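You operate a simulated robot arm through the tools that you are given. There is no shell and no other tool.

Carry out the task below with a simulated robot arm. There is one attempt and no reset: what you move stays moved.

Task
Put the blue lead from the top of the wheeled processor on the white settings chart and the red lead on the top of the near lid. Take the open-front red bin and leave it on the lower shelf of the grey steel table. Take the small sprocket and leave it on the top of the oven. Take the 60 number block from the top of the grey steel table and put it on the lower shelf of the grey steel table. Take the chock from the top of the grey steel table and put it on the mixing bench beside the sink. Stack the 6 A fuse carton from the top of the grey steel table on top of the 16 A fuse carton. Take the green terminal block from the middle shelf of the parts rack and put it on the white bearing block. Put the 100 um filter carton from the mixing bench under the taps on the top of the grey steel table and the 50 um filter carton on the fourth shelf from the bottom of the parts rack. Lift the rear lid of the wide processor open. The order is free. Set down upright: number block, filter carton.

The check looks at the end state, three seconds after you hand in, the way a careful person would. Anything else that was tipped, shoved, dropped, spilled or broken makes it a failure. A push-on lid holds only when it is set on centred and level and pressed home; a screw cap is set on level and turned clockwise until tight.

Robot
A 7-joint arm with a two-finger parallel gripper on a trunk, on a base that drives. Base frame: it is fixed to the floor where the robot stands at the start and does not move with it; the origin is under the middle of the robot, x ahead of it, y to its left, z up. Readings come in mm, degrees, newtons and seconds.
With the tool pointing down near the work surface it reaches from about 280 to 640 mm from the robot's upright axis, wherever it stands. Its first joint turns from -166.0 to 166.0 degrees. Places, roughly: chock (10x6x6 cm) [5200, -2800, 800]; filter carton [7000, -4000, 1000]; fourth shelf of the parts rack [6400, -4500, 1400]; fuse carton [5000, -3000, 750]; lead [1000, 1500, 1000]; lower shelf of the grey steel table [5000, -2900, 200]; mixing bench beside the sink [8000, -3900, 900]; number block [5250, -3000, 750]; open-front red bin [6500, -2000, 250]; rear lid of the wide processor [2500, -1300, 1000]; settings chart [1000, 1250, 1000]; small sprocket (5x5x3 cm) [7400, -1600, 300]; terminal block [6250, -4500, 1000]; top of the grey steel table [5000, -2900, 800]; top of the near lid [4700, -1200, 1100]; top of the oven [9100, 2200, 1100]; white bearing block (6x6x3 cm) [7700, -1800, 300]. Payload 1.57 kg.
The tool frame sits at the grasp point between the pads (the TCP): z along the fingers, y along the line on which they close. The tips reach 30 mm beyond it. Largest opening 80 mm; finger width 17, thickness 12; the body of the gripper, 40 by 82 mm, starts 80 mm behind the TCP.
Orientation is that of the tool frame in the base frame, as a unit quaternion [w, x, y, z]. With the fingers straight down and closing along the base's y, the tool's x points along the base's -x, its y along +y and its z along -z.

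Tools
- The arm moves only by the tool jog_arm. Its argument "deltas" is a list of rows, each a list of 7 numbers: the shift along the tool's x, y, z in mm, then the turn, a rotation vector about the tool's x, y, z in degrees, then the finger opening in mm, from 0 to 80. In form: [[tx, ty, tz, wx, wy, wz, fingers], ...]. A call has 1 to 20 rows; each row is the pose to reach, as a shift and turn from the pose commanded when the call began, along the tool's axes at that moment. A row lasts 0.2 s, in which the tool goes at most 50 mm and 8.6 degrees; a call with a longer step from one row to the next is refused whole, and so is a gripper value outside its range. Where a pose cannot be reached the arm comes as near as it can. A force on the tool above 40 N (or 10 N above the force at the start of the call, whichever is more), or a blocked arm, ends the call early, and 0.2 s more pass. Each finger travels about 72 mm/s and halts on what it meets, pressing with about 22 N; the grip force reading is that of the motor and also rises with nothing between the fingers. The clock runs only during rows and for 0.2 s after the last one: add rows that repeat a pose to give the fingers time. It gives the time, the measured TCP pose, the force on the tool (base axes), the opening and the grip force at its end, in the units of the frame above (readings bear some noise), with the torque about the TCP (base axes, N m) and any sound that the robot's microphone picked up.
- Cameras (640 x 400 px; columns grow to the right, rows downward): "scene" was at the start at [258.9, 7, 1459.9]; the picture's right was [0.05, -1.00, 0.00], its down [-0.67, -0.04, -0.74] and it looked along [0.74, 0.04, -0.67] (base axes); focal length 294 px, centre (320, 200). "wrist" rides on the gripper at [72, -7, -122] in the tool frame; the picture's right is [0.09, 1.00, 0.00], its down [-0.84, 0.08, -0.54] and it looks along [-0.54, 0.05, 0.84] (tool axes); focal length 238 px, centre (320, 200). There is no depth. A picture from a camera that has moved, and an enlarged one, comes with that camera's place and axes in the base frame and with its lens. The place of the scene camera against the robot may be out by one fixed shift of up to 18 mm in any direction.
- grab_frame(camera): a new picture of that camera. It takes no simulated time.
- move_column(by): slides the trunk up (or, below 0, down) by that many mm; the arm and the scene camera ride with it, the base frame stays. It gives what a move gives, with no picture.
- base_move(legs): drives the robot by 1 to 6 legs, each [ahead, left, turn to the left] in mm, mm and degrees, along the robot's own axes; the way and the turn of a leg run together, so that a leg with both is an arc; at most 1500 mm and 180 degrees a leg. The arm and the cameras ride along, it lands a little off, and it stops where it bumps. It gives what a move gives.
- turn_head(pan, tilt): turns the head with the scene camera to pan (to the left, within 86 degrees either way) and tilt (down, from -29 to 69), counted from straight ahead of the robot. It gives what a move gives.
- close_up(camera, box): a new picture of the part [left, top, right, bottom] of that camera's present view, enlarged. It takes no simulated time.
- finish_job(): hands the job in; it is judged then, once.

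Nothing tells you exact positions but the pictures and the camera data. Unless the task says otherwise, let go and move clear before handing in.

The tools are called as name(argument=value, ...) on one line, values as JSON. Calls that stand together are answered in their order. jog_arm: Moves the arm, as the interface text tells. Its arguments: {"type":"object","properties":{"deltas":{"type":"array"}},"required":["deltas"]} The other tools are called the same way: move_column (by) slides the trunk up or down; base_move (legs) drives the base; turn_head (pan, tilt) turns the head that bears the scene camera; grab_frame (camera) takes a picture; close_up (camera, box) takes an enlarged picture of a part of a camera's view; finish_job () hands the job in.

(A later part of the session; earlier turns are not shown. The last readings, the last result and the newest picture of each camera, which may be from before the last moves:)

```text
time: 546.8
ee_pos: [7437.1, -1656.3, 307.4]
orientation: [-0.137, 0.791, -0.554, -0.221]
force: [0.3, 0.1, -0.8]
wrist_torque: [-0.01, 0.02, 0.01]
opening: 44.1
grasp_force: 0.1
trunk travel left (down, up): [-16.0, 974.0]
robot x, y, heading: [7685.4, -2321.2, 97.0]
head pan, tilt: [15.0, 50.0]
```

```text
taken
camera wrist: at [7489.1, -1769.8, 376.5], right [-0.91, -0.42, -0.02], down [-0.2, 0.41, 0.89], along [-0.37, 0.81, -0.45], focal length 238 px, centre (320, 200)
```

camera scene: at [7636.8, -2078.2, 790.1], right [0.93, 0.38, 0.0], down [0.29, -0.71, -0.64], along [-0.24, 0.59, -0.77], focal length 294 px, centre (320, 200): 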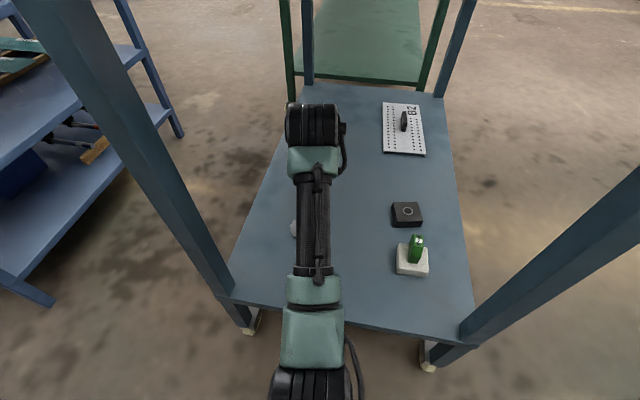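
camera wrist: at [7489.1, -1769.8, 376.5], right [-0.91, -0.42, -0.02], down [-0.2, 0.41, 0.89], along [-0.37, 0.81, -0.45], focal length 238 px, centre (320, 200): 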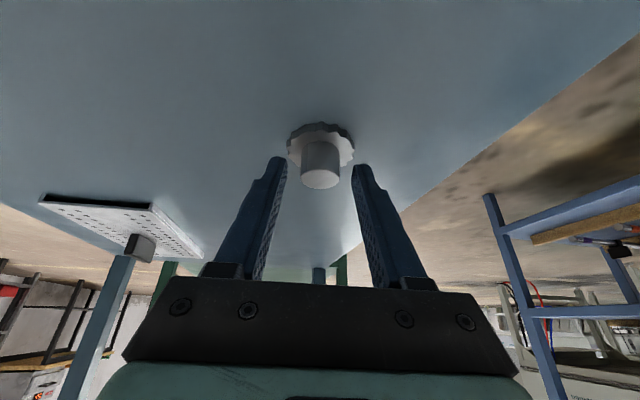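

jog_arm(deltas=[[0, 0, 6, 0, 0, 0, 44], [0, 0, 11, 0, 0, 0, 44], [0, 0, 11, 0, 0, 0, 34], [0, 0, 11, 0, 0, 0, 24], [0, 0, 11, 0, 0, 0, 14], [0, 0, 11, 0, 0, 0, 10]])

jog_arm(deltas=[[-4, 0, -7, 0, 0, 0, 10], [-10, 0, -17, 0, 0, 0, 10], [-20, 0, -35, 0, 0, 0, 10], [-20, 0, -35, 0, 0, 0, 10]])

grab_frame(camera="wrist")

```text
time: 548.1
ee_pos: [7435.6, -1651.5, 299.2]
orientation: [-0.136, 0.791, -0.554, -0.222]
force: [0.5, -0.1, 1.5]
wrist_torque: [0.02, -0.03, 0.01]
opening: 26.6
grasp_force: 21.9
trunk travel left (down, up): [-16.0, 974.0]
robot x, y, heading: [7677.2, -2318.3, 97.1]
head pan, tilt: [15.0, 50.0]
```

```text
time: 549.1
ee_pos: [7435.9, -1652.7, 339.7]
orientation: [-0.136, 0.791, -0.554, -0.222]
force: [-0.3, 0.1, -1.0]
wrist_torque: [-0.02, -0.01, 0.01]
opening: 26.6
grasp_force: 22.1
trunk travel left (down, up): [-16.0, 974.0]
robot x, y, heading: [7682.8, -2320.2, 97.3]
head pan, tilt: [15.0, 50.0]
```

```text
taken
camera wrist: at [7488.1, -1764.5, 406.9], right [-0.91, -0.42, -0.02], down [-0.2, 0.41, 0.89], along [-0.37, 0.81, -0.45], focal length 238 px, centre (320, 200)
```

wrist: 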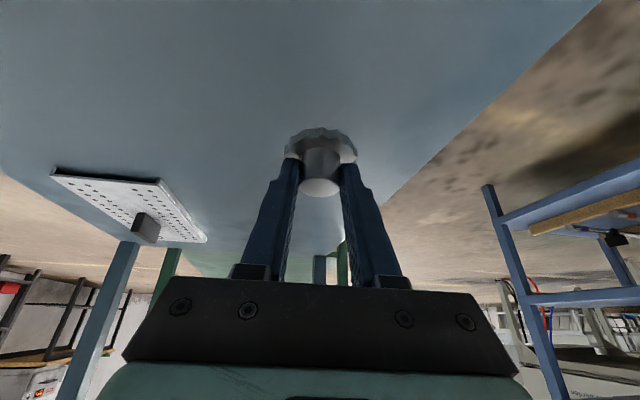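

Sprocket gripped and lifted. Withdrawing from under the table.

jog_arm(deltas=[[-15, 0, -26, 0, 0, 0, 10], [-30, 0, -52, 0, 0, 0, 10], [0, 0, -75, 0, 0, 0, 10], [35, 0, -95, 0, 0, 0, 10], [70, 0, -115, 0, 0, 0, 10], [105, 0, -135, 0, 0, 0, 10], [142, 0, -157, 0, 0, 0, 10]])

base_move(legs=[[-450, 0, 0]])

move_column(by=400)

move_column(by=400)

grab_frame(camera="wrist")

turn_head(pan=0, tilt=20)

grab_frame(camera="scene")

```text
time: 550.8
ee_pos: [7508.4, -1841.1, 401.7]
orientation: [-0.137, 0.79, -0.555, -0.221]
force: [-0.2, 0.5, -0.9]
wrist_torque: [-0.01, 0.03, -0.02]
opening: 26.4
grasp_force: 22.6
trunk travel left (down, up): [-16.0, 974.0]
robot x, y, heading: [7682.7, -2316.8, 97.5]
head pan, tilt: [15.0, 50.0]
```

```text
time: 553.5
ee_pos: [7565.6, -2284.3, 401.9]
orientation: [-0.137, 0.789, -0.556, -0.221]
force: [-1.0, -0.1, -0.6]
wrist_torque: [-0.02, -0.02, -0.01]
opening: 26.4
grasp_force: 21.9
trunk travel left (down, up): [-16.0, 974.0]
robot x, y, heading: [7733.8, -2767.9, 97.2]
head pan, tilt: [15.0, 50.0]
```

```text
time: 557.3
ee_pos: [7566.7, -2284.5, 802.8]
orientation: [-0.137, 0.79, -0.556, -0.221]
force: [-0.3, 0.2, -1.3]
wrist_torque: [-0.03, 0.02, -0.03]
opening: 26.3
grasp_force: 22.3
trunk travel left (down, up): [-416.0, 574.0]
robot x, y, heading: [7740.6, -2764.6, 97.1]
head pan, tilt: [15.0, 50.0]
```

```text
time: 561.1
ee_pos: [7566.8, -2284.2, 1203.9]
orientation: [-0.136, 0.79, -0.556, -0.221]
force: [0.5, 0.2, -0.2]
wrist_torque: [-0.02, -0.01, 0.03]
opening: 25.9
grasp_force: 22.1
trunk travel left (down, up): [-816.0, 174.0]
robot x, y, heading: [7739.4, -2761.7, 97.0]
head pan, tilt: [15.0, 50.0]
```

```text
taken
camera wrist: at [7617.9, -2397.4, 1270.9], right [-0.91, -0.42, -0.02], down [-0.2, 0.41, 0.89], along [-0.37, 0.81, -0.45], focal length 238 px, centre (320, 200)
```

wrist: 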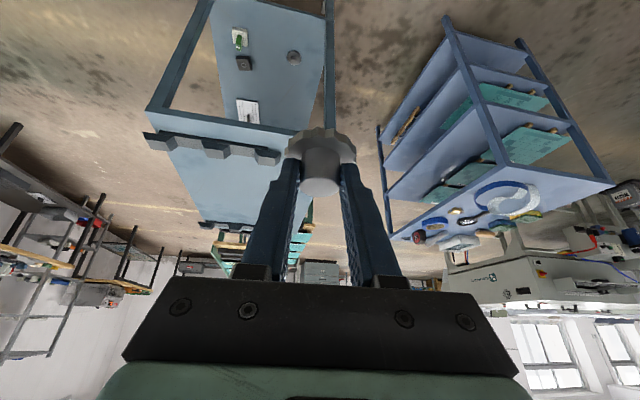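

```text
time: 562.1
ee_pos: [7566.6, -2284.9, 1202.6]
orientation: [-0.137, 0.79, -0.555, -0.222]
force: [0.3, 0.2, -2.0]
wrist_torque: [0.0, -0.02, 0.0]
opening: 25.8
grasp_force: 21.9
trunk travel left (down, up): [-816.0, 174.0]
robot x, y, heading: [7736.7, -2763.8, 97.1]
head pan, tilt: [0.0, 20.0]
```

```text
taken
camera scene: at [7711.2, -2501.4, 1635.6], right [0.99, 0.13, 0.0], down [0.04, -0.34, -0.94], along [-0.12, 0.93, -0.34], focal length 294 px, centre (320, 200)
```

scene: 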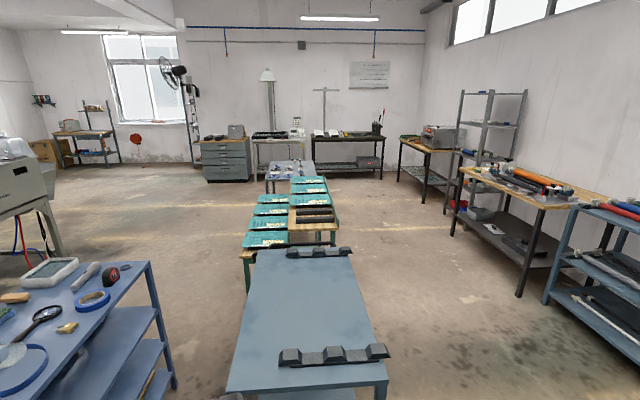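

Oven sits on the far-right bench. Driving up the right-hand corridor toward it.

base_move(legs=[[0, -600, 0], [0, 0, -7], [1500, 0, 0], [1500, 0, 0], [700, 0, 0]])

turn_head(pan=-25, tilt=20)

grab_frame(camera="scene")

```text
time: 583.7
ee_pos: [8204.1, 1537.6, 1202.1]
orientation: [-0.15, 0.756, -0.601, -0.213]
force: [-0.1, -0.9, -1.2]
wrist_torque: [0.01, 0.01, -0.02]
opening: 25.9
grasp_force: 22.1
trunk travel left (down, up): [-816.0, 174.0]
robot x, y, heading: [8314.6, 1038.8, 90.1]
head pan, tilt: [0.0, 20.0]
```

```text
time: 584.6
ee_pos: [8203.2, 1536.3, 1203.1]
orientation: [-0.15, 0.755, -0.602, -0.212]
force: [0.4, -0.1, -1.0]
wrist_torque: [0.02, 0.03, -0.02]
opening: 25.8
grasp_force: 22.2
trunk travel left (down, up): [-816.0, 174.0]
robot x, y, heading: [8315.3, 1039.3, 90.3]
head pan, tilt: [-25.0, 20.0]
```

```text
taken
camera scene: at [8360.5, 1295.8, 1635.7], right [0.91, -0.42, 0.0], down [-0.14, -0.31, -0.94], along [0.39, 0.85, -0.34], focal length 294 px, centre (320, 200)
```

scene: 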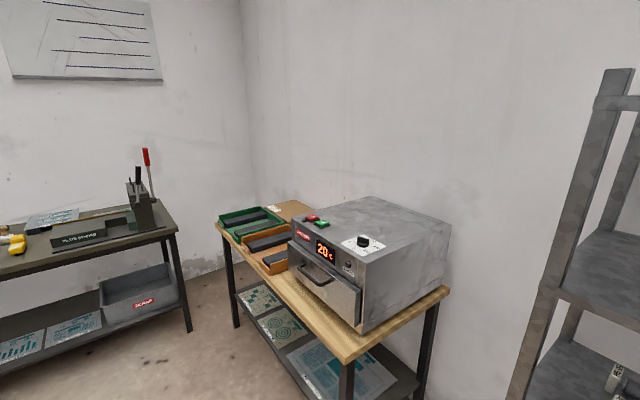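

base_move(legs=[[250, -450, 0]])

turn_head(pan=-20, tilt=35)

grab_frame(camera="scene")

turn_head(pan=-70, tilt=35)

grab_frame(camera="scene")

```text
time: 587.1
ee_pos: [8571.6, 1751.4, 1200.0]
orientation: [-0.151, 0.756, -0.602, -0.21]
force: [0.4, -0.5, -0.5]
wrist_torque: [0.02, -0.02, 0.0]
opening: 26.1
grasp_force: 21.6
trunk travel left (down, up): [-816.0, 174.0]
robot x, y, heading: [8690.9, 1252.4, 90.6]
head pan, tilt: [-25.0, 20.0]
stopped in leg 1: the robot was blocked; the commanded pose is now the measured one
```

```text
time: 587.8
ee_pos: [8571.0, 1751.4, 1200.0]
orientation: [-0.152, 0.755, -0.602, -0.21]
force: [-0.7, 1.0, -1.1]
wrist_torque: [-0.02, -0.02, 0.0]
opening: 25.9
grasp_force: 22.1
trunk travel left (down, up): [-816.0, 174.0]
robot x, y, heading: [8690.4, 1250.3, 90.3]
head pan, tilt: [-20.0, 35.0]
```

```text
taken
camera scene: at [8715.2, 1508.7, 1610.3], right [0.94, -0.33, 0.01], down [-0.19, -0.54, -0.82], along [0.28, 0.77, -0.57], focal length 294 px, centre (320, 200)
```

scene: 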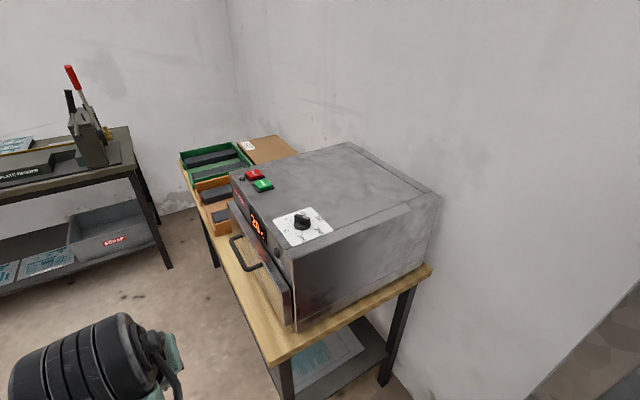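

```text
time: 589.0
ee_pos: [8572.9, 1751.2, 1198.8]
orientation: [-0.152, 0.755, -0.603, -0.21]
force: [-0.6, 3.6, -2.3]
wrist_torque: [-0.2, -0.07, -0.02]
opening: 26.0
grasp_force: 22.6
trunk travel left (down, up): [-816.0, 174.0]
robot x, y, heading: [8691.2, 1250.6, 90.2]
head pan, tilt: [-70.0, 35.0]
```

```text
taken
camera scene: at [8768.3, 1456.7, 1610.7], right [0.35, -0.94, 0.0], down [-0.53, -0.2, -0.82], along [0.77, 0.28, -0.57], focal length 294 px, centre (320, 200)
```

scene: 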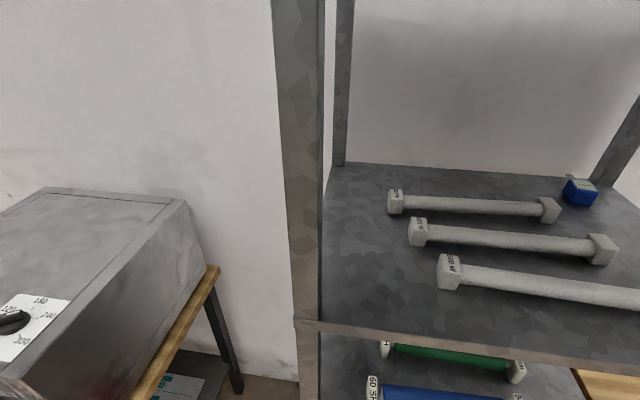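

Bumped the shelving on the right; backing off to the left.

base_move(legs=[[0, 120, 0]])

turn_head(pan=-80, tilt=45)

grab_frame(camera="scene")

turn_head(pan=-30, tilt=55)

grab_frame(camera="scene")

```text
time: 589.7
ee_pos: [8571.9, 1752.0, 1200.5]
orientation: [-0.151, 0.754, -0.604, -0.21]
force: [0.1, -0.7, -1.0]
wrist_torque: [0.09, 0.01, -0.04]
opening: 26.1
grasp_force: 21.9
trunk travel left (down, up): [-816.0, 174.0]
robot x, y, heading: [8688.0, 1249.0, 90.2]
head pan, tilt: [-70.0, 35.0]
stopped in leg 1: the robot was blocked; the commanded pose is now the measured one
```

```text
time: 590.4
ee_pos: [8570.9, 1751.0, 1199.5]
orientation: [-0.152, 0.754, -0.604, -0.209]
force: [-0.6, 0.0, -1.0]
wrist_torque: [-0.01, 0.01, 0.0]
opening: 25.9
grasp_force: 21.7
trunk travel left (down, up): [-816.0, 174.0]
robot x, y, heading: [8690.4, 1250.7, 90.2]
head pan, tilt: [-80.0, 45.0]
```

```text
taken
camera scene: at [8765.7, 1441.0, 1596.4], right [0.18, -0.98, 0.0], down [-0.69, -0.13, -0.71], along [0.7, 0.13, -0.7], focal length 294 px, centre (320, 200)
```

scene: 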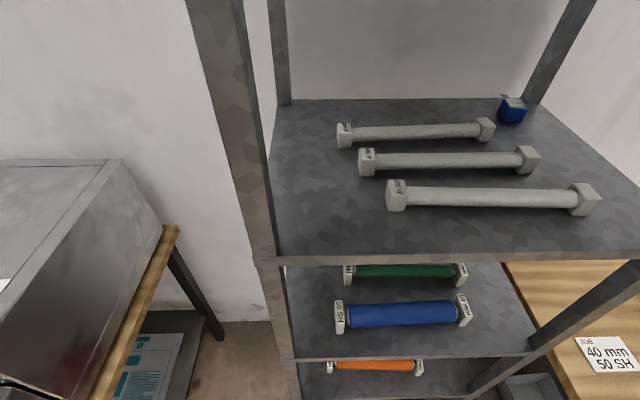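

```text
time: 591.6
ee_pos: [8571.6, 1752.2, 1200.9]
orientation: [-0.151, 0.754, -0.604, -0.209]
force: [0.2, 0.1, -1.6]
wrist_torque: [-0.05, 0.02, 0.01]
opening: 26.1
grasp_force: 21.6
trunk travel left (down, up): [-816.0, 174.0]
robot x, y, heading: [8687.6, 1250.2, 90.4]
head pan, tilt: [-30.0, 55.0]
```

```text
taken
camera scene: at [8721.5, 1489.0, 1582.6], right [0.87, -0.5, 0.01], down [-0.4, -0.71, -0.57], along [0.29, 0.5, -0.82], focal length 294 px, centre (320, 200)
```

scene: 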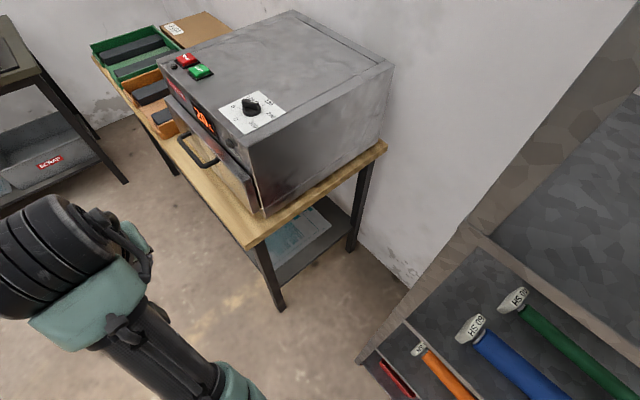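

Both directions report blocked, so probably the elbow touches the rack post. I'll extend the arm forward-left to pull the elbow in.

jog_arm(deltas=[[-16, 5, 9, 0, 0, 0, 10], [-32, 10, 18, 0, 0, 0, 10], [-64, 20, 37, 0, 0, 0, 10], [-97.5, 31, 56, 0, 0, 0, 10]])

base_move(legs=[[0, 60, 0]])

```text
time: 592.6
ee_pos: [8514.4, 1854.7, 1202.0]
orientation: [-0.151, 0.754, -0.604, -0.209]
force: [-0.7, 0.7, -0.5]
wrist_torque: [-0.08, 0.02, -0.02]
opening: 25.9
grasp_force: 21.8
trunk travel left (down, up): [-816.0, 174.0]
robot x, y, heading: [8690.6, 1250.3, 90.1]
head pan, tilt: [-30.0, 55.0]
```

```text
time: 593.5
ee_pos: [8506.0, 1853.1, 1207.5]
orientation: [-0.143, 0.753, -0.605, -0.215]
force: [0.7, -1.3, -0.5]
wrist_torque: [0.08, 0.07, 0.01]
opening: 26.0
grasp_force: 22.1
trunk travel left (down, up): [-816.0, 174.0]
robot x, y, heading: [8664.6, 1246.9, 90.5]
head pan, tilt: [-30.0, 55.0]
stopped in leg 1: the robot was blocked; the commanded pose is now the measured one
```

grab_frame(camera="wrist")

turn_head(pan=-60, tilt=69)

grab_frame(camera="scene")

turn_head(pan=-86, tilt=10)

grab_frame(camera="scene")

turn_head(pan=30, tilt=45)

grab_frame(camera="scene")

```text
taken
camera wrist: at [8544.5, 1734.7, 1276.9], right [-0.95, -0.3, 0.0], down [-0.14, 0.43, 0.89], along [-0.27, 0.85, -0.46], focal length 238 px, centre (320, 200)
```

wrist: 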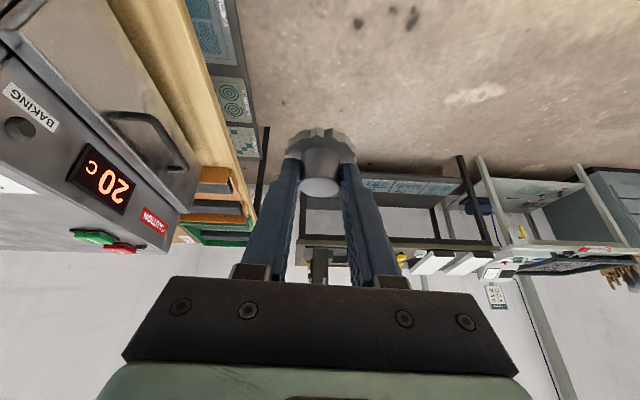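

```text
time: 594.4
ee_pos: [8506.6, 1853.6, 1209.4]
orientation: [-0.144, 0.752, -0.606, -0.215]
force: [0.3, 0.9, -1.7]
wrist_torque: [-0.02, -0.02, -0.01]
opening: 26.0
grasp_force: 22.4
trunk travel left (down, up): [-816.0, 174.0]
robot x, y, heading: [8660.6, 1242.6, 90.3]
head pan, tilt: [-60.0, 68.8]
```

```text
taken
camera scene: at [8731.9, 1454.3, 1572.1], right [0.5, -0.86, 0.0], down [-0.81, -0.47, -0.35], along [0.3, 0.18, -0.94], focal length 294 px, centre (320, 200)
```

scene: 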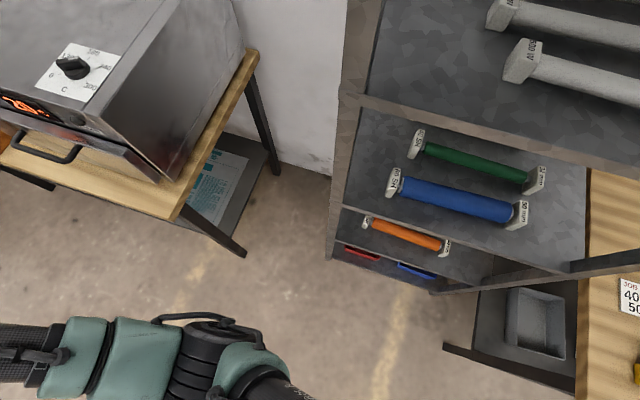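

```text
time: 595.7
ee_pos: [8506.5, 1852.3, 1208.3]
orientation: [-0.144, 0.752, -0.606, -0.216]
force: [0.9, -0.3, -1.2]
wrist_torque: [0.0, 0.0, 0.01]
opening: 25.8
grasp_force: 21.8
trunk travel left (down, up): [-816.0, 174.0]
robot x, y, heading: [8660.7, 1246.6, 90.2]
head pan, tilt: [-85.9, 10.0]
```

```text
taken
camera scene: at [8777.3, 1433.5, 1655.3], right [0.07, -1.0, 0.0], down [-0.19, -0.02, -0.98], along [0.98, 0.07, -0.19], focal length 294 px, centre (320, 200)
```

scene: 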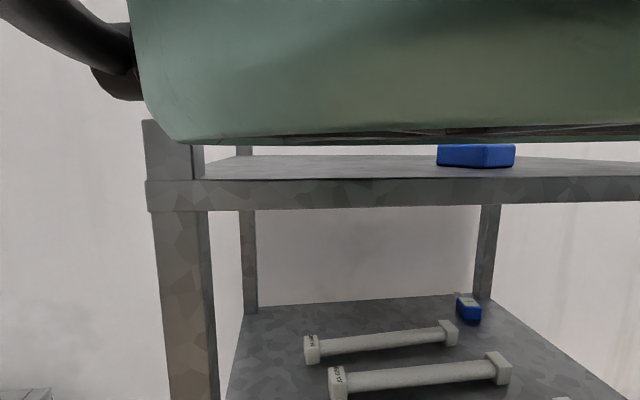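

```text
time: 597.7
ee_pos: [8506.7, 1852.8, 1208.5]
orientation: [-0.144, 0.752, -0.606, -0.215]
force: [0.7, -0.5, -1.6]
wrist_torque: [-0.01, 0.0, 0.02]
opening: 25.8
grasp_force: 21.9
trunk travel left (down, up): [-816.0, 174.0]
robot x, y, heading: [8658.9, 1248.6, 90.4]
head pan, tilt: [30.0, 45.0]
```

```text
taken
camera scene: at [8642.8, 1496.6, 1601.8], right [0.86, 0.5, -0.01], down [0.35, -0.62, -0.71], along [-0.36, 0.61, -0.71], focal length 294 px, centre (320, 200)
```

scene: 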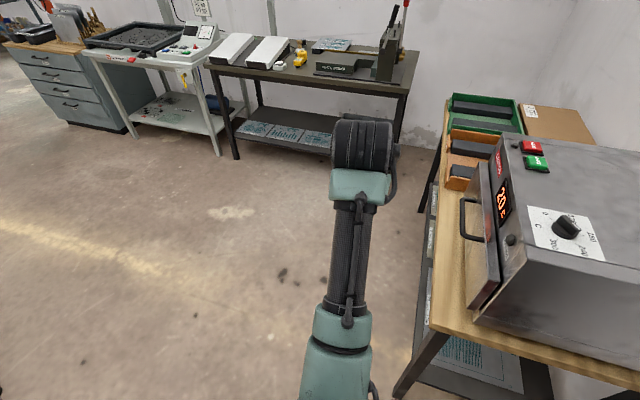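

The teal shoulder housing (above the camera) seems caught on the rack's post top. I'll raise the trunk to free it and then move left.

move_column(by=60)

base_move(legs=[[0, 60, 0]])

turn_head(pan=-86, tilt=10)

grab_frame(camera="scene")

```text
time: 598.9
ee_pos: [8507.0, 1851.8, 1208.0]
orientation: [-0.143, 0.752, -0.606, -0.215]
force: [-0.7, 0.0, -1.2]
wrist_torque: [0.0, 0.01, -0.04]
opening: 26.0
grasp_force: 22.0
trunk travel left (down, up): [-822.0, 168.0]
robot x, y, heading: [8659.8, 1246.3, 90.3]
head pan, tilt: [30.0, 45.0]
stopped: the arm was blocked; the commanded pose is now the measured one
```

```text
time: 599.7
ee_pos: [8502.9, 1852.5, 1210.8]
orientation: [-0.141, 0.751, -0.608, -0.217]
force: [-0.2, 0.8, -0.9]
wrist_torque: [-0.01, 0.05, -0.03]
opening: 26.0
grasp_force: 22.0
trunk travel left (down, up): [-822.0, 168.0]
robot x, y, heading: [8646.3, 1242.3, 90.2]
head pan, tilt: [30.0, 45.0]
stopped in leg 1: the robot was blocked; the commanded pose is now the measured one
```

```text
time: 601.6
ee_pos: [8502.0, 1852.2, 1212.4]
orientation: [-0.14, 0.751, -0.608, -0.218]
force: [0.7, 0.3, -2.3]
wrist_torque: [0.01, 0.01, 0.01]
opening: 25.9
grasp_force: 22.4
trunk travel left (down, up): [-822.0, 168.0]
robot x, y, heading: [8645.8, 1244.0, 90.1]
head pan, tilt: [-85.9, 10.0]
```

```text
taken
camera scene: at [8776.8, 1433.8, 1657.3], right [0.07, -1.0, 0.01], down [-0.2, -0.02, -0.98], along [0.98, 0.07, -0.2], focal length 294 px, centre (320, 200)
```

scene: 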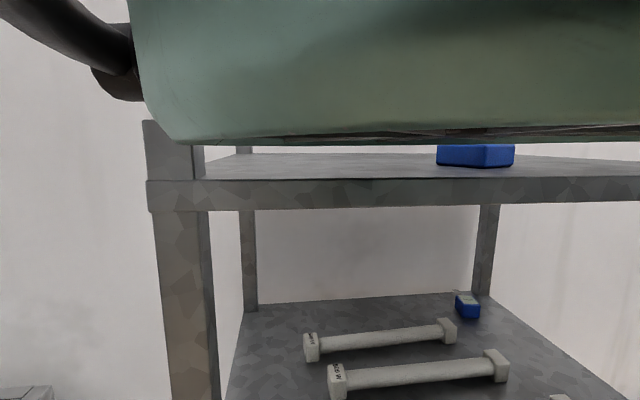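

turn_head(pan=-86, tilt=-25)

grab_frame(camera="scene")

turn_head(pan=-40, tilt=0)

grab_frame(camera="scene")

turn_head(pan=-86, tilt=50)

grab_frame(camera="scene")

```text
time: 602.6
ee_pos: [8501.3, 1851.8, 1212.0]
orientation: [-0.139, 0.751, -0.608, -0.217]
force: [0.2, -0.1, -1.7]
wrist_torque: [0.0, -0.02, 0.0]
opening: 26.1
grasp_force: 21.9
trunk travel left (down, up): [-822.0, 168.0]
robot x, y, heading: [8650.3, 1247.0, 90.0]
head pan, tilt: [-85.9, -25.0]
```

```text
taken
camera scene: at [8756.3, 1432.6, 1709.5], right [0.07, -1.0, 0.01], down [0.4, 0.02, -0.92], along [0.91, 0.07, 0.4], focal length 294 px, centre (320, 200)
```

scene: 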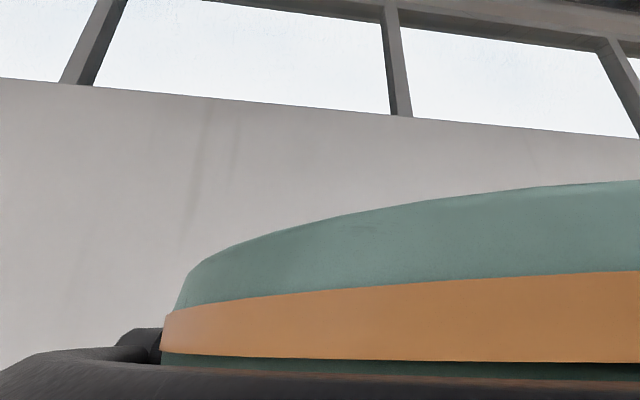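

```text
time: 603.8
ee_pos: [8502.9, 1853.5, 1212.2]
orientation: [-0.141, 0.75, -0.608, -0.217]
force: [-0.6, 0.2, -0.8]
wrist_torque: [-0.06, -0.04, -0.01]
opening: 25.8
grasp_force: 21.9
trunk travel left (down, up): [-822.0, 168.0]
robot x, y, heading: [8649.1, 1242.4, 89.9]
head pan, tilt: [-40.0, 0.0]
```

```text
taken
camera scene: at [8742.5, 1496.2, 1673.6], right [0.77, -0.64, -0.01], down [-0.02, -0.01, -1.0], along [0.64, 0.77, -0.02], focal length 294 px, centre (320, 200)
```

scene: 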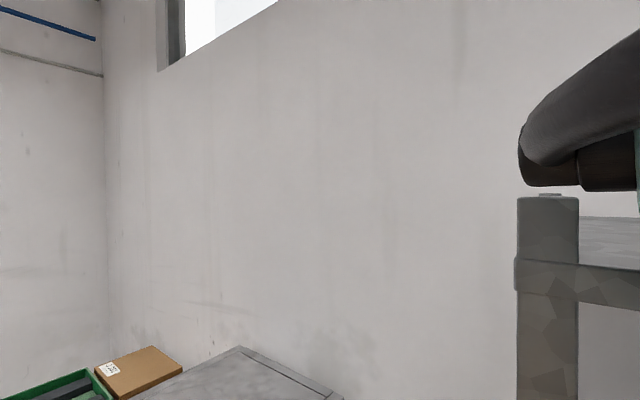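

```text
time: 605.0
ee_pos: [8502.9, 1851.9, 1211.0]
orientation: [-0.14, 0.751, -0.608, -0.217]
force: [-0.4, 0.2, -0.7]
wrist_torque: [-0.1, -0.02, -0.01]
opening: 26.0
grasp_force: 22.4
trunk travel left (down, up): [-822.0, 168.0]
robot x, y, heading: [8645.2, 1242.7, 90.1]
head pan, tilt: [-85.9, 50.0]
```

```text
taken
camera scene: at [8759.6, 1432.3, 1595.7], right [0.07, -1.0, 0.01], down [-0.78, -0.06, -0.63], along [0.62, 0.04, -0.78], focal length 294 px, centre (320, 200)
```

scene: 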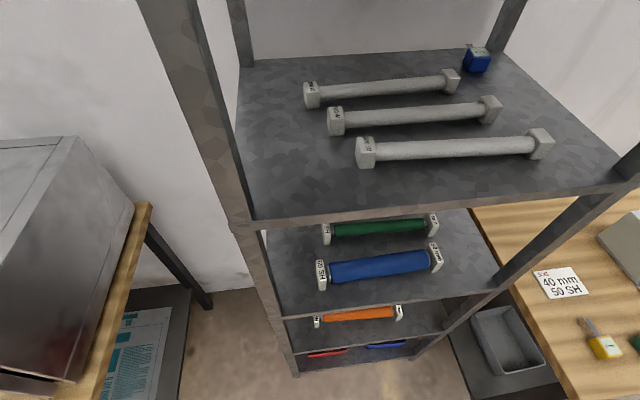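

base_move(legs=[[-50, 0, 0]])

base_move(legs=[[0, -15, 0]])

```text
time: 605.6
ee_pos: [8504.6, 1852.3, 1209.3]
orientation: [-0.14, 0.751, -0.607, -0.217]
force: [0.0, 1.8, -1.5]
wrist_torque: [-0.06, 0.0, 0.01]
opening: 25.8
grasp_force: 21.7
trunk travel left (down, up): [-822.0, 168.0]
robot x, y, heading: [8655.8, 1245.6, 89.9]
head pan, tilt: [-85.9, 50.0]
stopped in leg 1: the robot was blocked; the commanded pose is now the measured one
```

```text
time: 606.4
ee_pos: [8508.4, 1854.8, 1205.9]
orientation: [-0.145, 0.752, -0.606, -0.214]
force: [0.7, 1.0, -0.5]
wrist_torque: [-0.05, 0.0, -0.02]
opening: 25.8
grasp_force: 21.5
trunk travel left (down, up): [-822.0, 168.0]
robot x, y, heading: [8660.9, 1248.9, 90.4]
head pan, tilt: [-85.9, 50.0]
```

Back, left and up are blocked but right is free, so I'm hooked around the post; trying forward (north).

base_move(legs=[[0, -20, 0], [60, 0, 0]])

turn_head(pan=-60, tilt=5)

grab_frame(camera="scene")

```text
time: 607.7
ee_pos: [8515.0, 1904.8, 1221.6]
orientation: [-0.153, 0.753, -0.604, -0.211]
force: [0.5, 1.7, -1.6]
wrist_torque: [-0.01, -0.05, -0.02]
opening: 26.2
grasp_force: 22.5
trunk travel left (down, up): [-822.0, 168.0]
robot x, y, heading: [8681.3, 1309.5, 90.0]
head pan, tilt: [-85.9, 50.0]
```

```text
time: 608.9
ee_pos: [8515.0, 1903.2, 1221.2]
orientation: [-0.153, 0.753, -0.604, -0.212]
force: [-0.2, -0.5, -0.7]
wrist_torque: [-0.03, 0.0, 0.02]
opening: 26.0
grasp_force: 21.7
trunk travel left (down, up): [-822.0, 168.0]
robot x, y, heading: [8688.0, 1312.4, 90.0]
head pan, tilt: [-60.0, 5.0]
```

```text
taken
camera scene: at [8764.2, 1518.3, 1675.9], right [0.5, -0.87, 0.0], down [-0.07, -0.04, -1.0], along [0.86, 0.5, -0.08], focal length 294 px, centre (320, 200)
```

scene: 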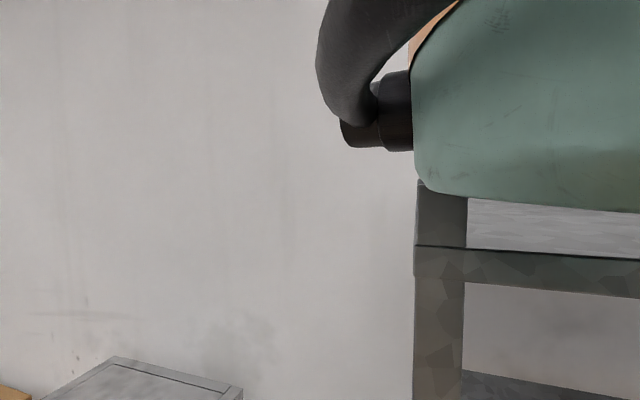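

base_move(legs=[[80, 0, 0]])

base_move(legs=[[0, 60, 0]])

grab_frame(camera="scene")

```text
time: 609.9
ee_pos: [8510.6, 1961.0, 1231.8]
orientation: [-0.164, 0.752, -0.6, -0.218]
force: [0.1, 1.0, -1.3]
wrist_torque: [-0.05, 0.01, 0.04]
opening: 25.8
grasp_force: 22.6
trunk travel left (down, up): [-822.0, 168.0]
robot x, y, heading: [8684.8, 1389.8, 90.3]
head pan, tilt: [-60.0, 5.0]
```

```text
time: 610.9
ee_pos: [8496.0, 1961.3, 1248.8]
orientation: [-0.152, 0.745, -0.606, -0.233]
force: [0.2, -1.0, -0.2]
wrist_torque: [-0.04, -0.01, -0.01]
opening: 25.8
grasp_force: 22.1
trunk travel left (down, up): [-822.0, 168.0]
robot x, y, heading: [8628.1, 1390.1, 89.7]
head pan, tilt: [-60.0, 5.0]
```

```text
taken
camera scene: at [8757.8, 1563.8, 1685.2], right [0.5, -0.87, -0.04], down [-0.11, -0.01, -0.99], along [0.86, 0.5, -0.1], focal length 294 px, centre (320, 200)
```

scene: 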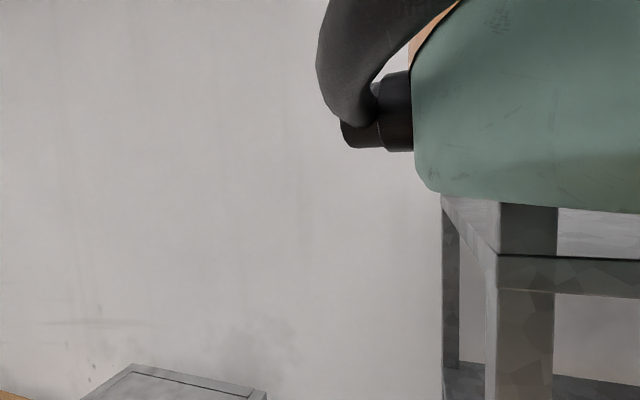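

move_column(by=40)

grab_frame(camera="scene")

```text
time: 611.7
ee_pos: [8463.2, 1991.1, 1249.0]
orientation: [-0.151, 0.751, -0.608, -0.211]
force: [-0.4, 0.7, -1.2]
wrist_torque: [0.0, 0.0, -0.02]
opening: 26.0
grasp_force: 21.9
trunk travel left (down, up): [-862.0, 128.0]
robot x, y, heading: [8627.9, 1392.6, 89.7]
head pan, tilt: [-60.0, 5.0]
```

```text
taken
camera scene: at [8713.0, 1607.6, 1705.2], right [0.5, -0.87, 0.0], down [-0.08, -0.04, -1.0], along [0.86, 0.49, -0.09], focal length 294 px, centre (320, 200)
```

scene: 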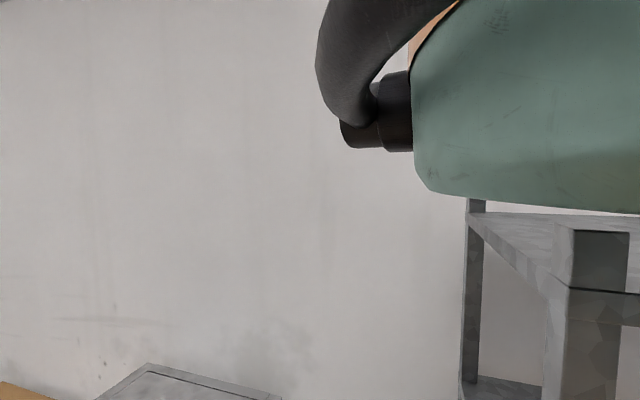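

Freed. The rack looks unchanged; now looking at the oven top.

turn_head(pan=-35, tilt=50)

grab_frame(camera="scene")

turn_head(pan=-86, tilt=30)

grab_frame(camera="scene")

```text
time: 612.8
ee_pos: [8463.7, 1992.1, 1249.3]
orientation: [-0.15, 0.751, -0.607, -0.21]
force: [0.4, -0.9, -1.1]
wrist_torque: [-0.01, -0.01, 0.02]
opening: 26.1
grasp_force: 22.1
trunk travel left (down, up): [-862.0, 128.0]
robot x, y, heading: [8624.6, 1390.0, 89.8]
head pan, tilt: [-35.0, 50.0]
```

```text
taken
camera scene: at [8677.2, 1626.8, 1636.0], right [0.82, -0.58, 0.0], down [-0.44, -0.63, -0.64], along [0.37, 0.52, -0.77], focal length 294 px, centre (320, 200)
```

scene: 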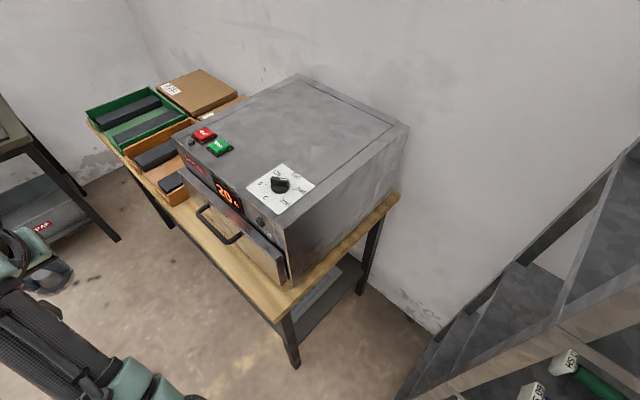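

```text
time: 614.0
ee_pos: [8466.0, 1992.4, 1249.0]
orientation: [-0.149, 0.752, -0.607, -0.211]
force: [1.1, 0.5, -2.0]
wrist_torque: [-0.01, 0.03, 0.03]
opening: 26.0
grasp_force: 22.0
trunk travel left (down, up): [-862.0, 128.0]
robot x, y, heading: [8625.9, 1389.8, 89.8]
head pan, tilt: [-85.9, 30.0]
```

```text
taken
camera scene: at [8724.0, 1569.0, 1665.6], right [0.07, -1.0, 0.0], down [-0.5, -0.03, -0.87], along [0.86, 0.06, -0.5], focal length 294 px, centre (320, 200)
```

scene: 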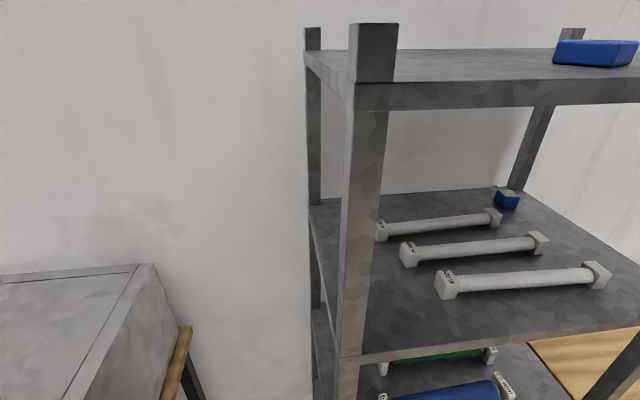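

Rack and its rollers are undisturbed. There is no room south of the oven, so I'll approach it from the west (front) side.

base_move(legs=[[0, 280, 0], [740, 0, 0], [0, 0, -80]])

turn_head(pan=0, tilt=40)

grab_frame(camera="scene")

grab_frame(camera="wrist")

```text
time: 623.1
ee_pos: [8918.4, 2389.6, 1249.8]
orientation: [0.25, -0.179, 0.949, 0.063]
force: [-0.4, -0.6, -0.3]
wrist_torque: [-0.02, -0.02, 0.0]
opening: 25.8
grasp_force: 22.2
trunk travel left (down, up): [-862.0, 128.0]
robot x, y, heading: [8348.8, 2131.9, 8.9]
head pan, tilt: [-85.9, 30.0]
```

```text
time: 624.7
ee_pos: [8918.2, 2388.4, 1248.1]
orientation: [0.251, -0.18, 0.949, 0.063]
force: [0.8, -0.1, -1.1]
wrist_torque: [-0.03, 0.07, 0.01]
opening: 25.9
grasp_force: 22.1
trunk travel left (down, up): [-862.0, 128.0]
robot x, y, heading: [8350.1, 2128.9, 8.9]
head pan, tilt: [0.0, 40.0]
```

```text
taken
camera scene: at [8607.9, 2174.6, 1650.3], right [0.16, -0.99, 0.0], down [-0.63, -0.1, -0.77], along [0.76, 0.12, -0.64], focal length 294 px, centre (320, 200)
```

scene: 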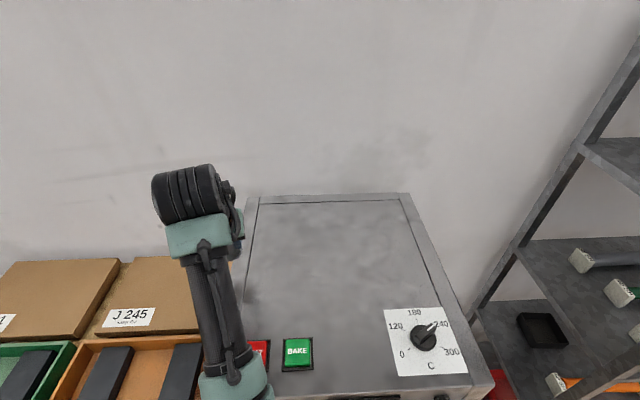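

```text
taken
camera wrist: at [8807.8, 2335.2, 1318.2], right [-0.45, 0.9, -0.02], down [0.4, 0.22, 0.89], along [0.8, 0.39, -0.46], focal length 238 px, centre (320, 200)
```

wrist: 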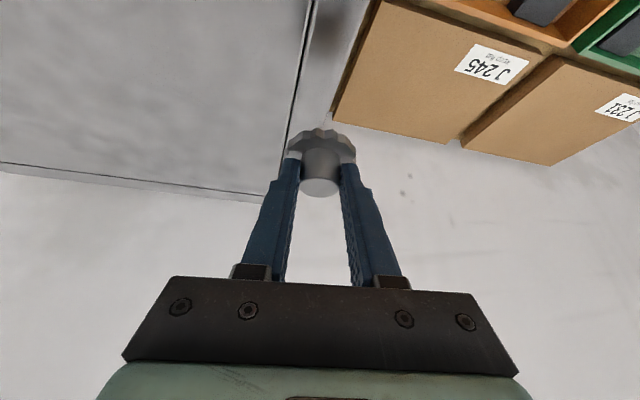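

jog_arm(deltas=[[-0.8, -40, 0.5, 0, 0, 0, 10], [-1.7, -80, 0.9, 0, 0, 0, 10], [-2.5, -120, 1.4, 0, 0, 0, 10], [-3.4, -160, 1.8, 0, 0, 0, 10], [-4.2, -199.4, 2.3, 0, 0, 0, 10], [-4.2, -199.4, 2.3, 0, 0, 0, 10]])

grab_frame(camera="scene")

grab_frame(camera="wrist")

```text
time: 626.1
ee_pos: [8996.5, 2206.8, 1243.4]
orientation: [0.251, -0.179, 0.949, 0.063]
force: [0.4, -0.3, -0.8]
wrist_torque: [0.02, 0.04, -0.01]
opening: 25.7
grasp_force: 22.3
trunk travel left (down, up): [-862.0, 128.0]
robot x, y, heading: [8348.2, 2133.2, 9.2]
head pan, tilt: [0.0, 40.0]
```

```text
taken
camera scene: at [8607.6, 2175.3, 1650.3], right [0.16, -0.99, 0.0], down [-0.63, -0.1, -0.77], along [0.76, 0.12, -0.64], focal length 294 px, centre (320, 200)
```

scene: 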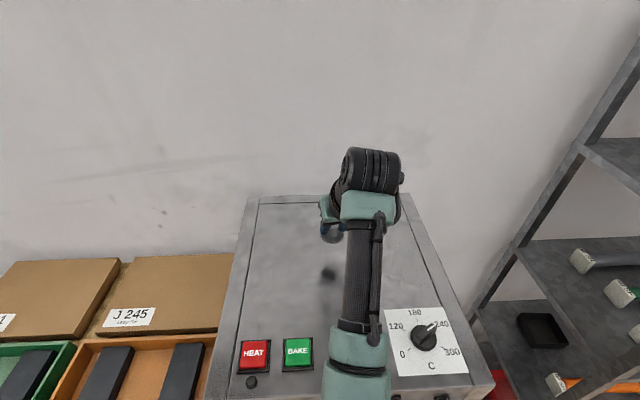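

```text
taken
camera wrist: at [8886.2, 2152.6, 1311.8], right [-0.45, 0.89, -0.02], down [0.4, 0.22, 0.89], along [0.8, 0.39, -0.46], focal length 238 px, centre (320, 200)
```

wrist: 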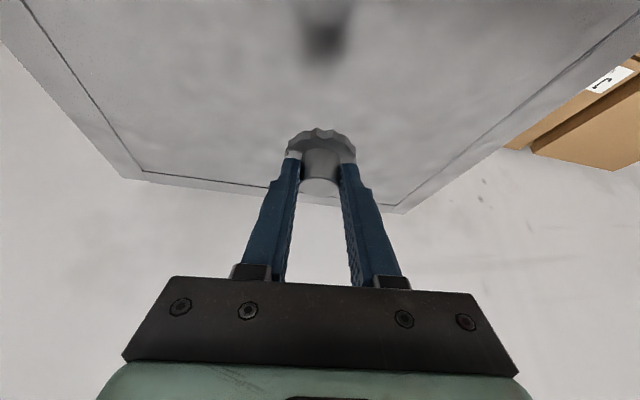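

jog_arm(deltas=[[15, 0, 26, 0, 0, 0, 10], [30, 0, 52, 0, 0, 0, 10], [30, 0, 52, 0, 0, 0, 10]])

grab_frame(camera="wrist")

turn_head(pan=15, tilt=40)

grab_frame(camera="scene")

```text
time: 626.9
ee_pos: [8995.3, 2208.2, 1183.7]
orientation: [0.251, -0.18, 0.949, 0.064]
force: [0.0, 0.3, -1.3]
wrist_torque: [0.0, 0.03, 0.04]
opening: 25.7
grasp_force: 22.5
trunk travel left (down, up): [-862.0, 128.0]
robot x, y, heading: [8350.6, 2129.6, 9.3]
head pan, tilt: [0.0, 40.0]
```

```text
taken
camera wrist: at [8885.4, 2153.8, 1252.8], right [-0.45, 0.9, -0.02], down [0.4, 0.22, 0.89], along [0.8, 0.39, -0.46], focal length 238 px, centre (320, 200)
```

wrist: 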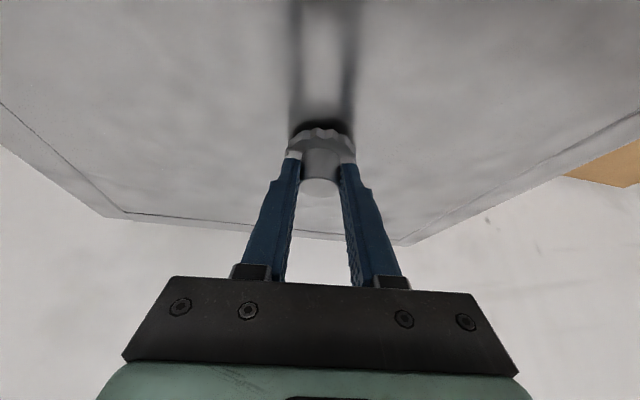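

```text
time: 627.6
ee_pos: [8996.0, 2208.4, 1184.2]
orientation: [0.251, -0.179, 0.949, 0.064]
force: [0.3, 0.2, -0.5]
wrist_torque: [-0.03, -0.01, 0.01]
opening: 26.1
grasp_force: 21.9
trunk travel left (down, up): [-862.0, 128.0]
robot x, y, heading: [8350.4, 2134.9, 9.1]
head pan, tilt: [15.0, 40.0]
```

```text
taken
camera scene: at [8601.6, 2195.9, 1650.3], right [0.41, -0.91, 0.0], down [-0.59, -0.26, -0.77], along [0.7, 0.31, -0.64], focal length 294 px, centre (320, 200)
```

scene: 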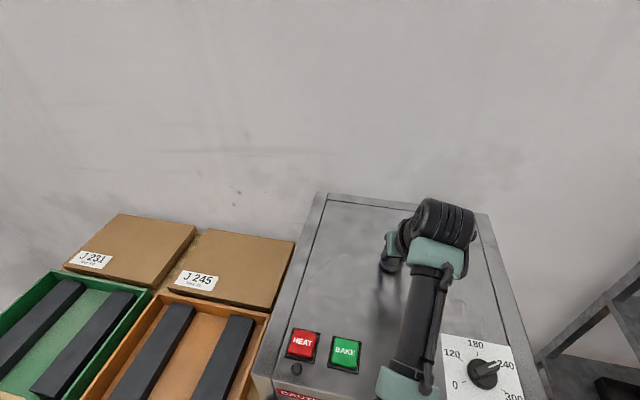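

jog_arm(deltas=[[1.2, 0, 2.2, 0, 0, 0, 10], [2.5, 0, 4.3, 0, 0, 0, 10], [3.8, 0, 6.5, 0, 0, 0, 10], [5, 0, 8.7, 0, 0, 0, 10], [6.2, 0, 10.8, 0, 0, 0, 10], [7.5, 0, 13, 0, 0, 0, 10], [7.5, 0, 13, 0, 0, 0, 10]])

grab_frame(camera="wrist")

```text
time: 629.2
ee_pos: [8995.4, 2208.5, 1176.4]
orientation: [0.26, -0.179, 0.947, 0.063]
force: [0.0, 1.5, 29.8]
wrist_torque: [-0.4, -0.38, -0.01]
opening: 26.3
grasp_force: 21.5
trunk travel left (down, up): [-862.0, 128.0]
robot x, y, heading: [8348.8, 2134.9, 9.1]
head pan, tilt: [15.0, 40.0]
```

```text
taken
camera wrist: at [8884.0, 2154.2, 1243.6], right [-0.45, 0.9, -0.02], down [0.39, 0.21, 0.9], along [0.81, 0.39, -0.44], focal length 238 px, centre (320, 200)
```

wrist: 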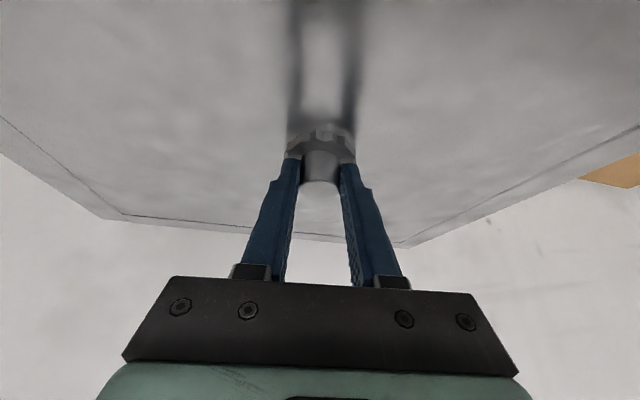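

jog_arm(deltas=[[-4, 0, -7, 0, 0, 0, 26], [-4, 0, -7, 0, 0, 0, 30], [-4, 0, -7, 0, 0, 0, 38], [-4, 0, -7, 0, 0, 0, 46], [-4, 0, -7, 0, 0, 0, 46], [-4, 0, -30, 0, 0, 0, 46], [-10, 0, -65, 0, 0, 0, 46], [-25, 0, -100, 0, 0, 0, 46]])

grab_frame(camera="wrist")

turn_head(pan=0, tilt=40)

grab_frame(camera="scene")

```text
time: 631.0
ee_pos: [8970.4, 2195.9, 1268.6]
orientation: [0.25, -0.178, 0.95, 0.064]
force: [-0.4, 0.9, 0.2]
wrist_torque: [-0.02, 0.04, -0.02]
opening: 46.4
grasp_force: 0.1
trunk travel left (down, up): [-862.0, 128.0]
robot x, y, heading: [8348.5, 2129.6, 9.2]
head pan, tilt: [15.0, 40.0]
```

```text
taken
camera wrist: at [8860.3, 2140.2, 1336.3], right [-0.44, 0.9, -0.01], down [0.41, 0.22, 0.89], along [0.8, 0.39, -0.46], focal length 238 px, centre (320, 200)
```

wrist: 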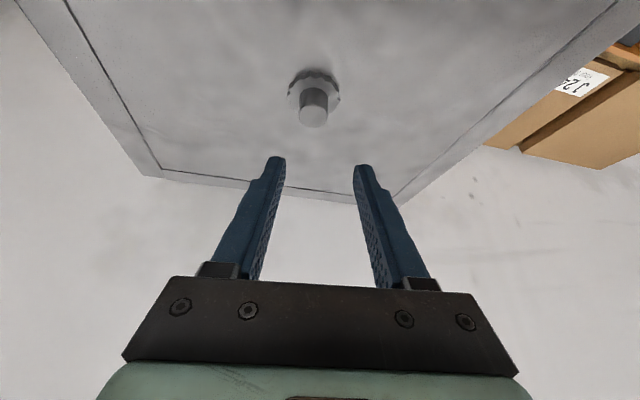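

```text
time: 631.8
ee_pos: [8971.5, 2196.5, 1266.9]
orientation: [0.25, -0.179, 0.949, 0.063]
force: [0.5, 0.0, -0.4]
wrist_torque: [-0.03, 0.01, 0.03]
opening: 45.9
grasp_force: 0.0
trunk travel left (down, up): [-862.0, 128.0]
robot x, y, heading: [8351.5, 2130.6, 9.0]
head pan, tilt: [0.0, 40.0]
```

```text
taken
camera scene: at [8607.6, 2174.8, 1650.4], right [0.16, -0.99, 0.0], down [-0.63, -0.1, -0.77], along [0.76, 0.12, -0.64], focal length 294 px, centre (320, 200)
```

scene: 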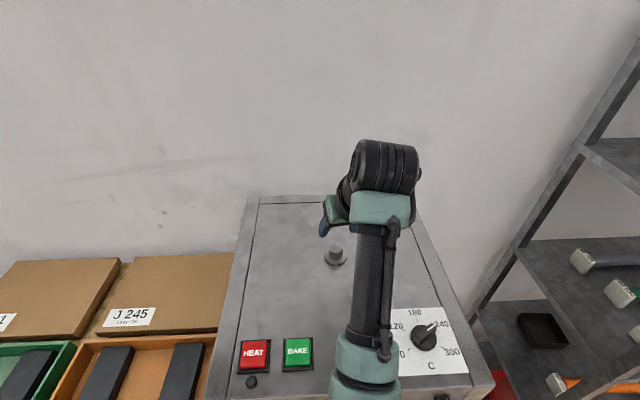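

Sprocket is on the oven. Now back across the room for the 100 µm carton.

jog_arm(deltas=[[24.5, 14.7, -21, 0, 6, 0, 60], [49, 29.4, -42, 0, 12, 0, 80], [73.5, 44, -63, 0, 18, 0, 80], [98, 58.8, -84.3, 0, 24, 0, 80], [122.5, 73.5, -105.4, 0, 30, 0, 80], [122.5, 73.5, -105.4, 0, 30, 0, 80]])

base_move(legs=[[-60, 0, 0], [0, 0, -99], [1500, 0, 0], [1500, 0, 0], [1300, 0, 0]])

turn_head(pan=-20, tilt=25)

grab_frame(camera="scene")

```text
time: 633.2
ee_pos: [8795.2, 2203.7, 1299.4]
orientation: [-0.004, -0.189, 0.982, 0.014]
force: [-0.2, 0.8, -0.4]
wrist_torque: [0.02, 0.02, 0.02]
opening: 80.3
grasp_force: 0.2
out of reach, approached as far as the arm can: row 2
trunk travel left (down, up): [-862.0, 128.0]
robot x, y, heading: [8353.0, 2130.4, 8.8]
head pan, tilt: [0.0, 40.0]
```

```text
time: 658.4
ee_pos: [8316.2, -2614.6, 1300.3]
orientation: [0.009, 0.626, 0.78, 0.012]
force: [-0.8, -0.2, -0.8]
wrist_torque: [-0.02, 0.01, -0.02]
opening: 79.8
grasp_force: 0.1
trunk travel left (down, up): [-862.0, 128.0]
robot x, y, heading: [8317.1, -2160.4, -90.3]
head pan, tilt: [0.0, 40.0]
```

```text
time: 659.3
ee_pos: [8317.5, -2614.0, 1300.8]
orientation: [0.009, 0.625, 0.78, 0.012]
force: [-0.1, -1.1, 0.3]
wrist_torque: [-0.03, 0.02, 0.0]
opening: 79.9
grasp_force: 0.1
trunk travel left (down, up): [-862.0, 128.0]
robot x, y, heading: [8317.5, -2167.4, -90.0]
head pan, tilt: [-20.0, 25.0]
```

```text
taken
camera scene: at [8291.1, -2416.5, 1673.6], right [-0.94, 0.34, 0.0], down [0.15, 0.4, -0.91], along [-0.31, -0.85, -0.42], focal length 294 px, centre (320, 200)
```

scene: 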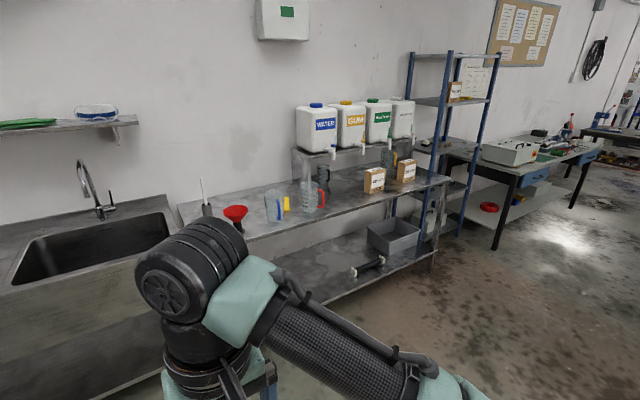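

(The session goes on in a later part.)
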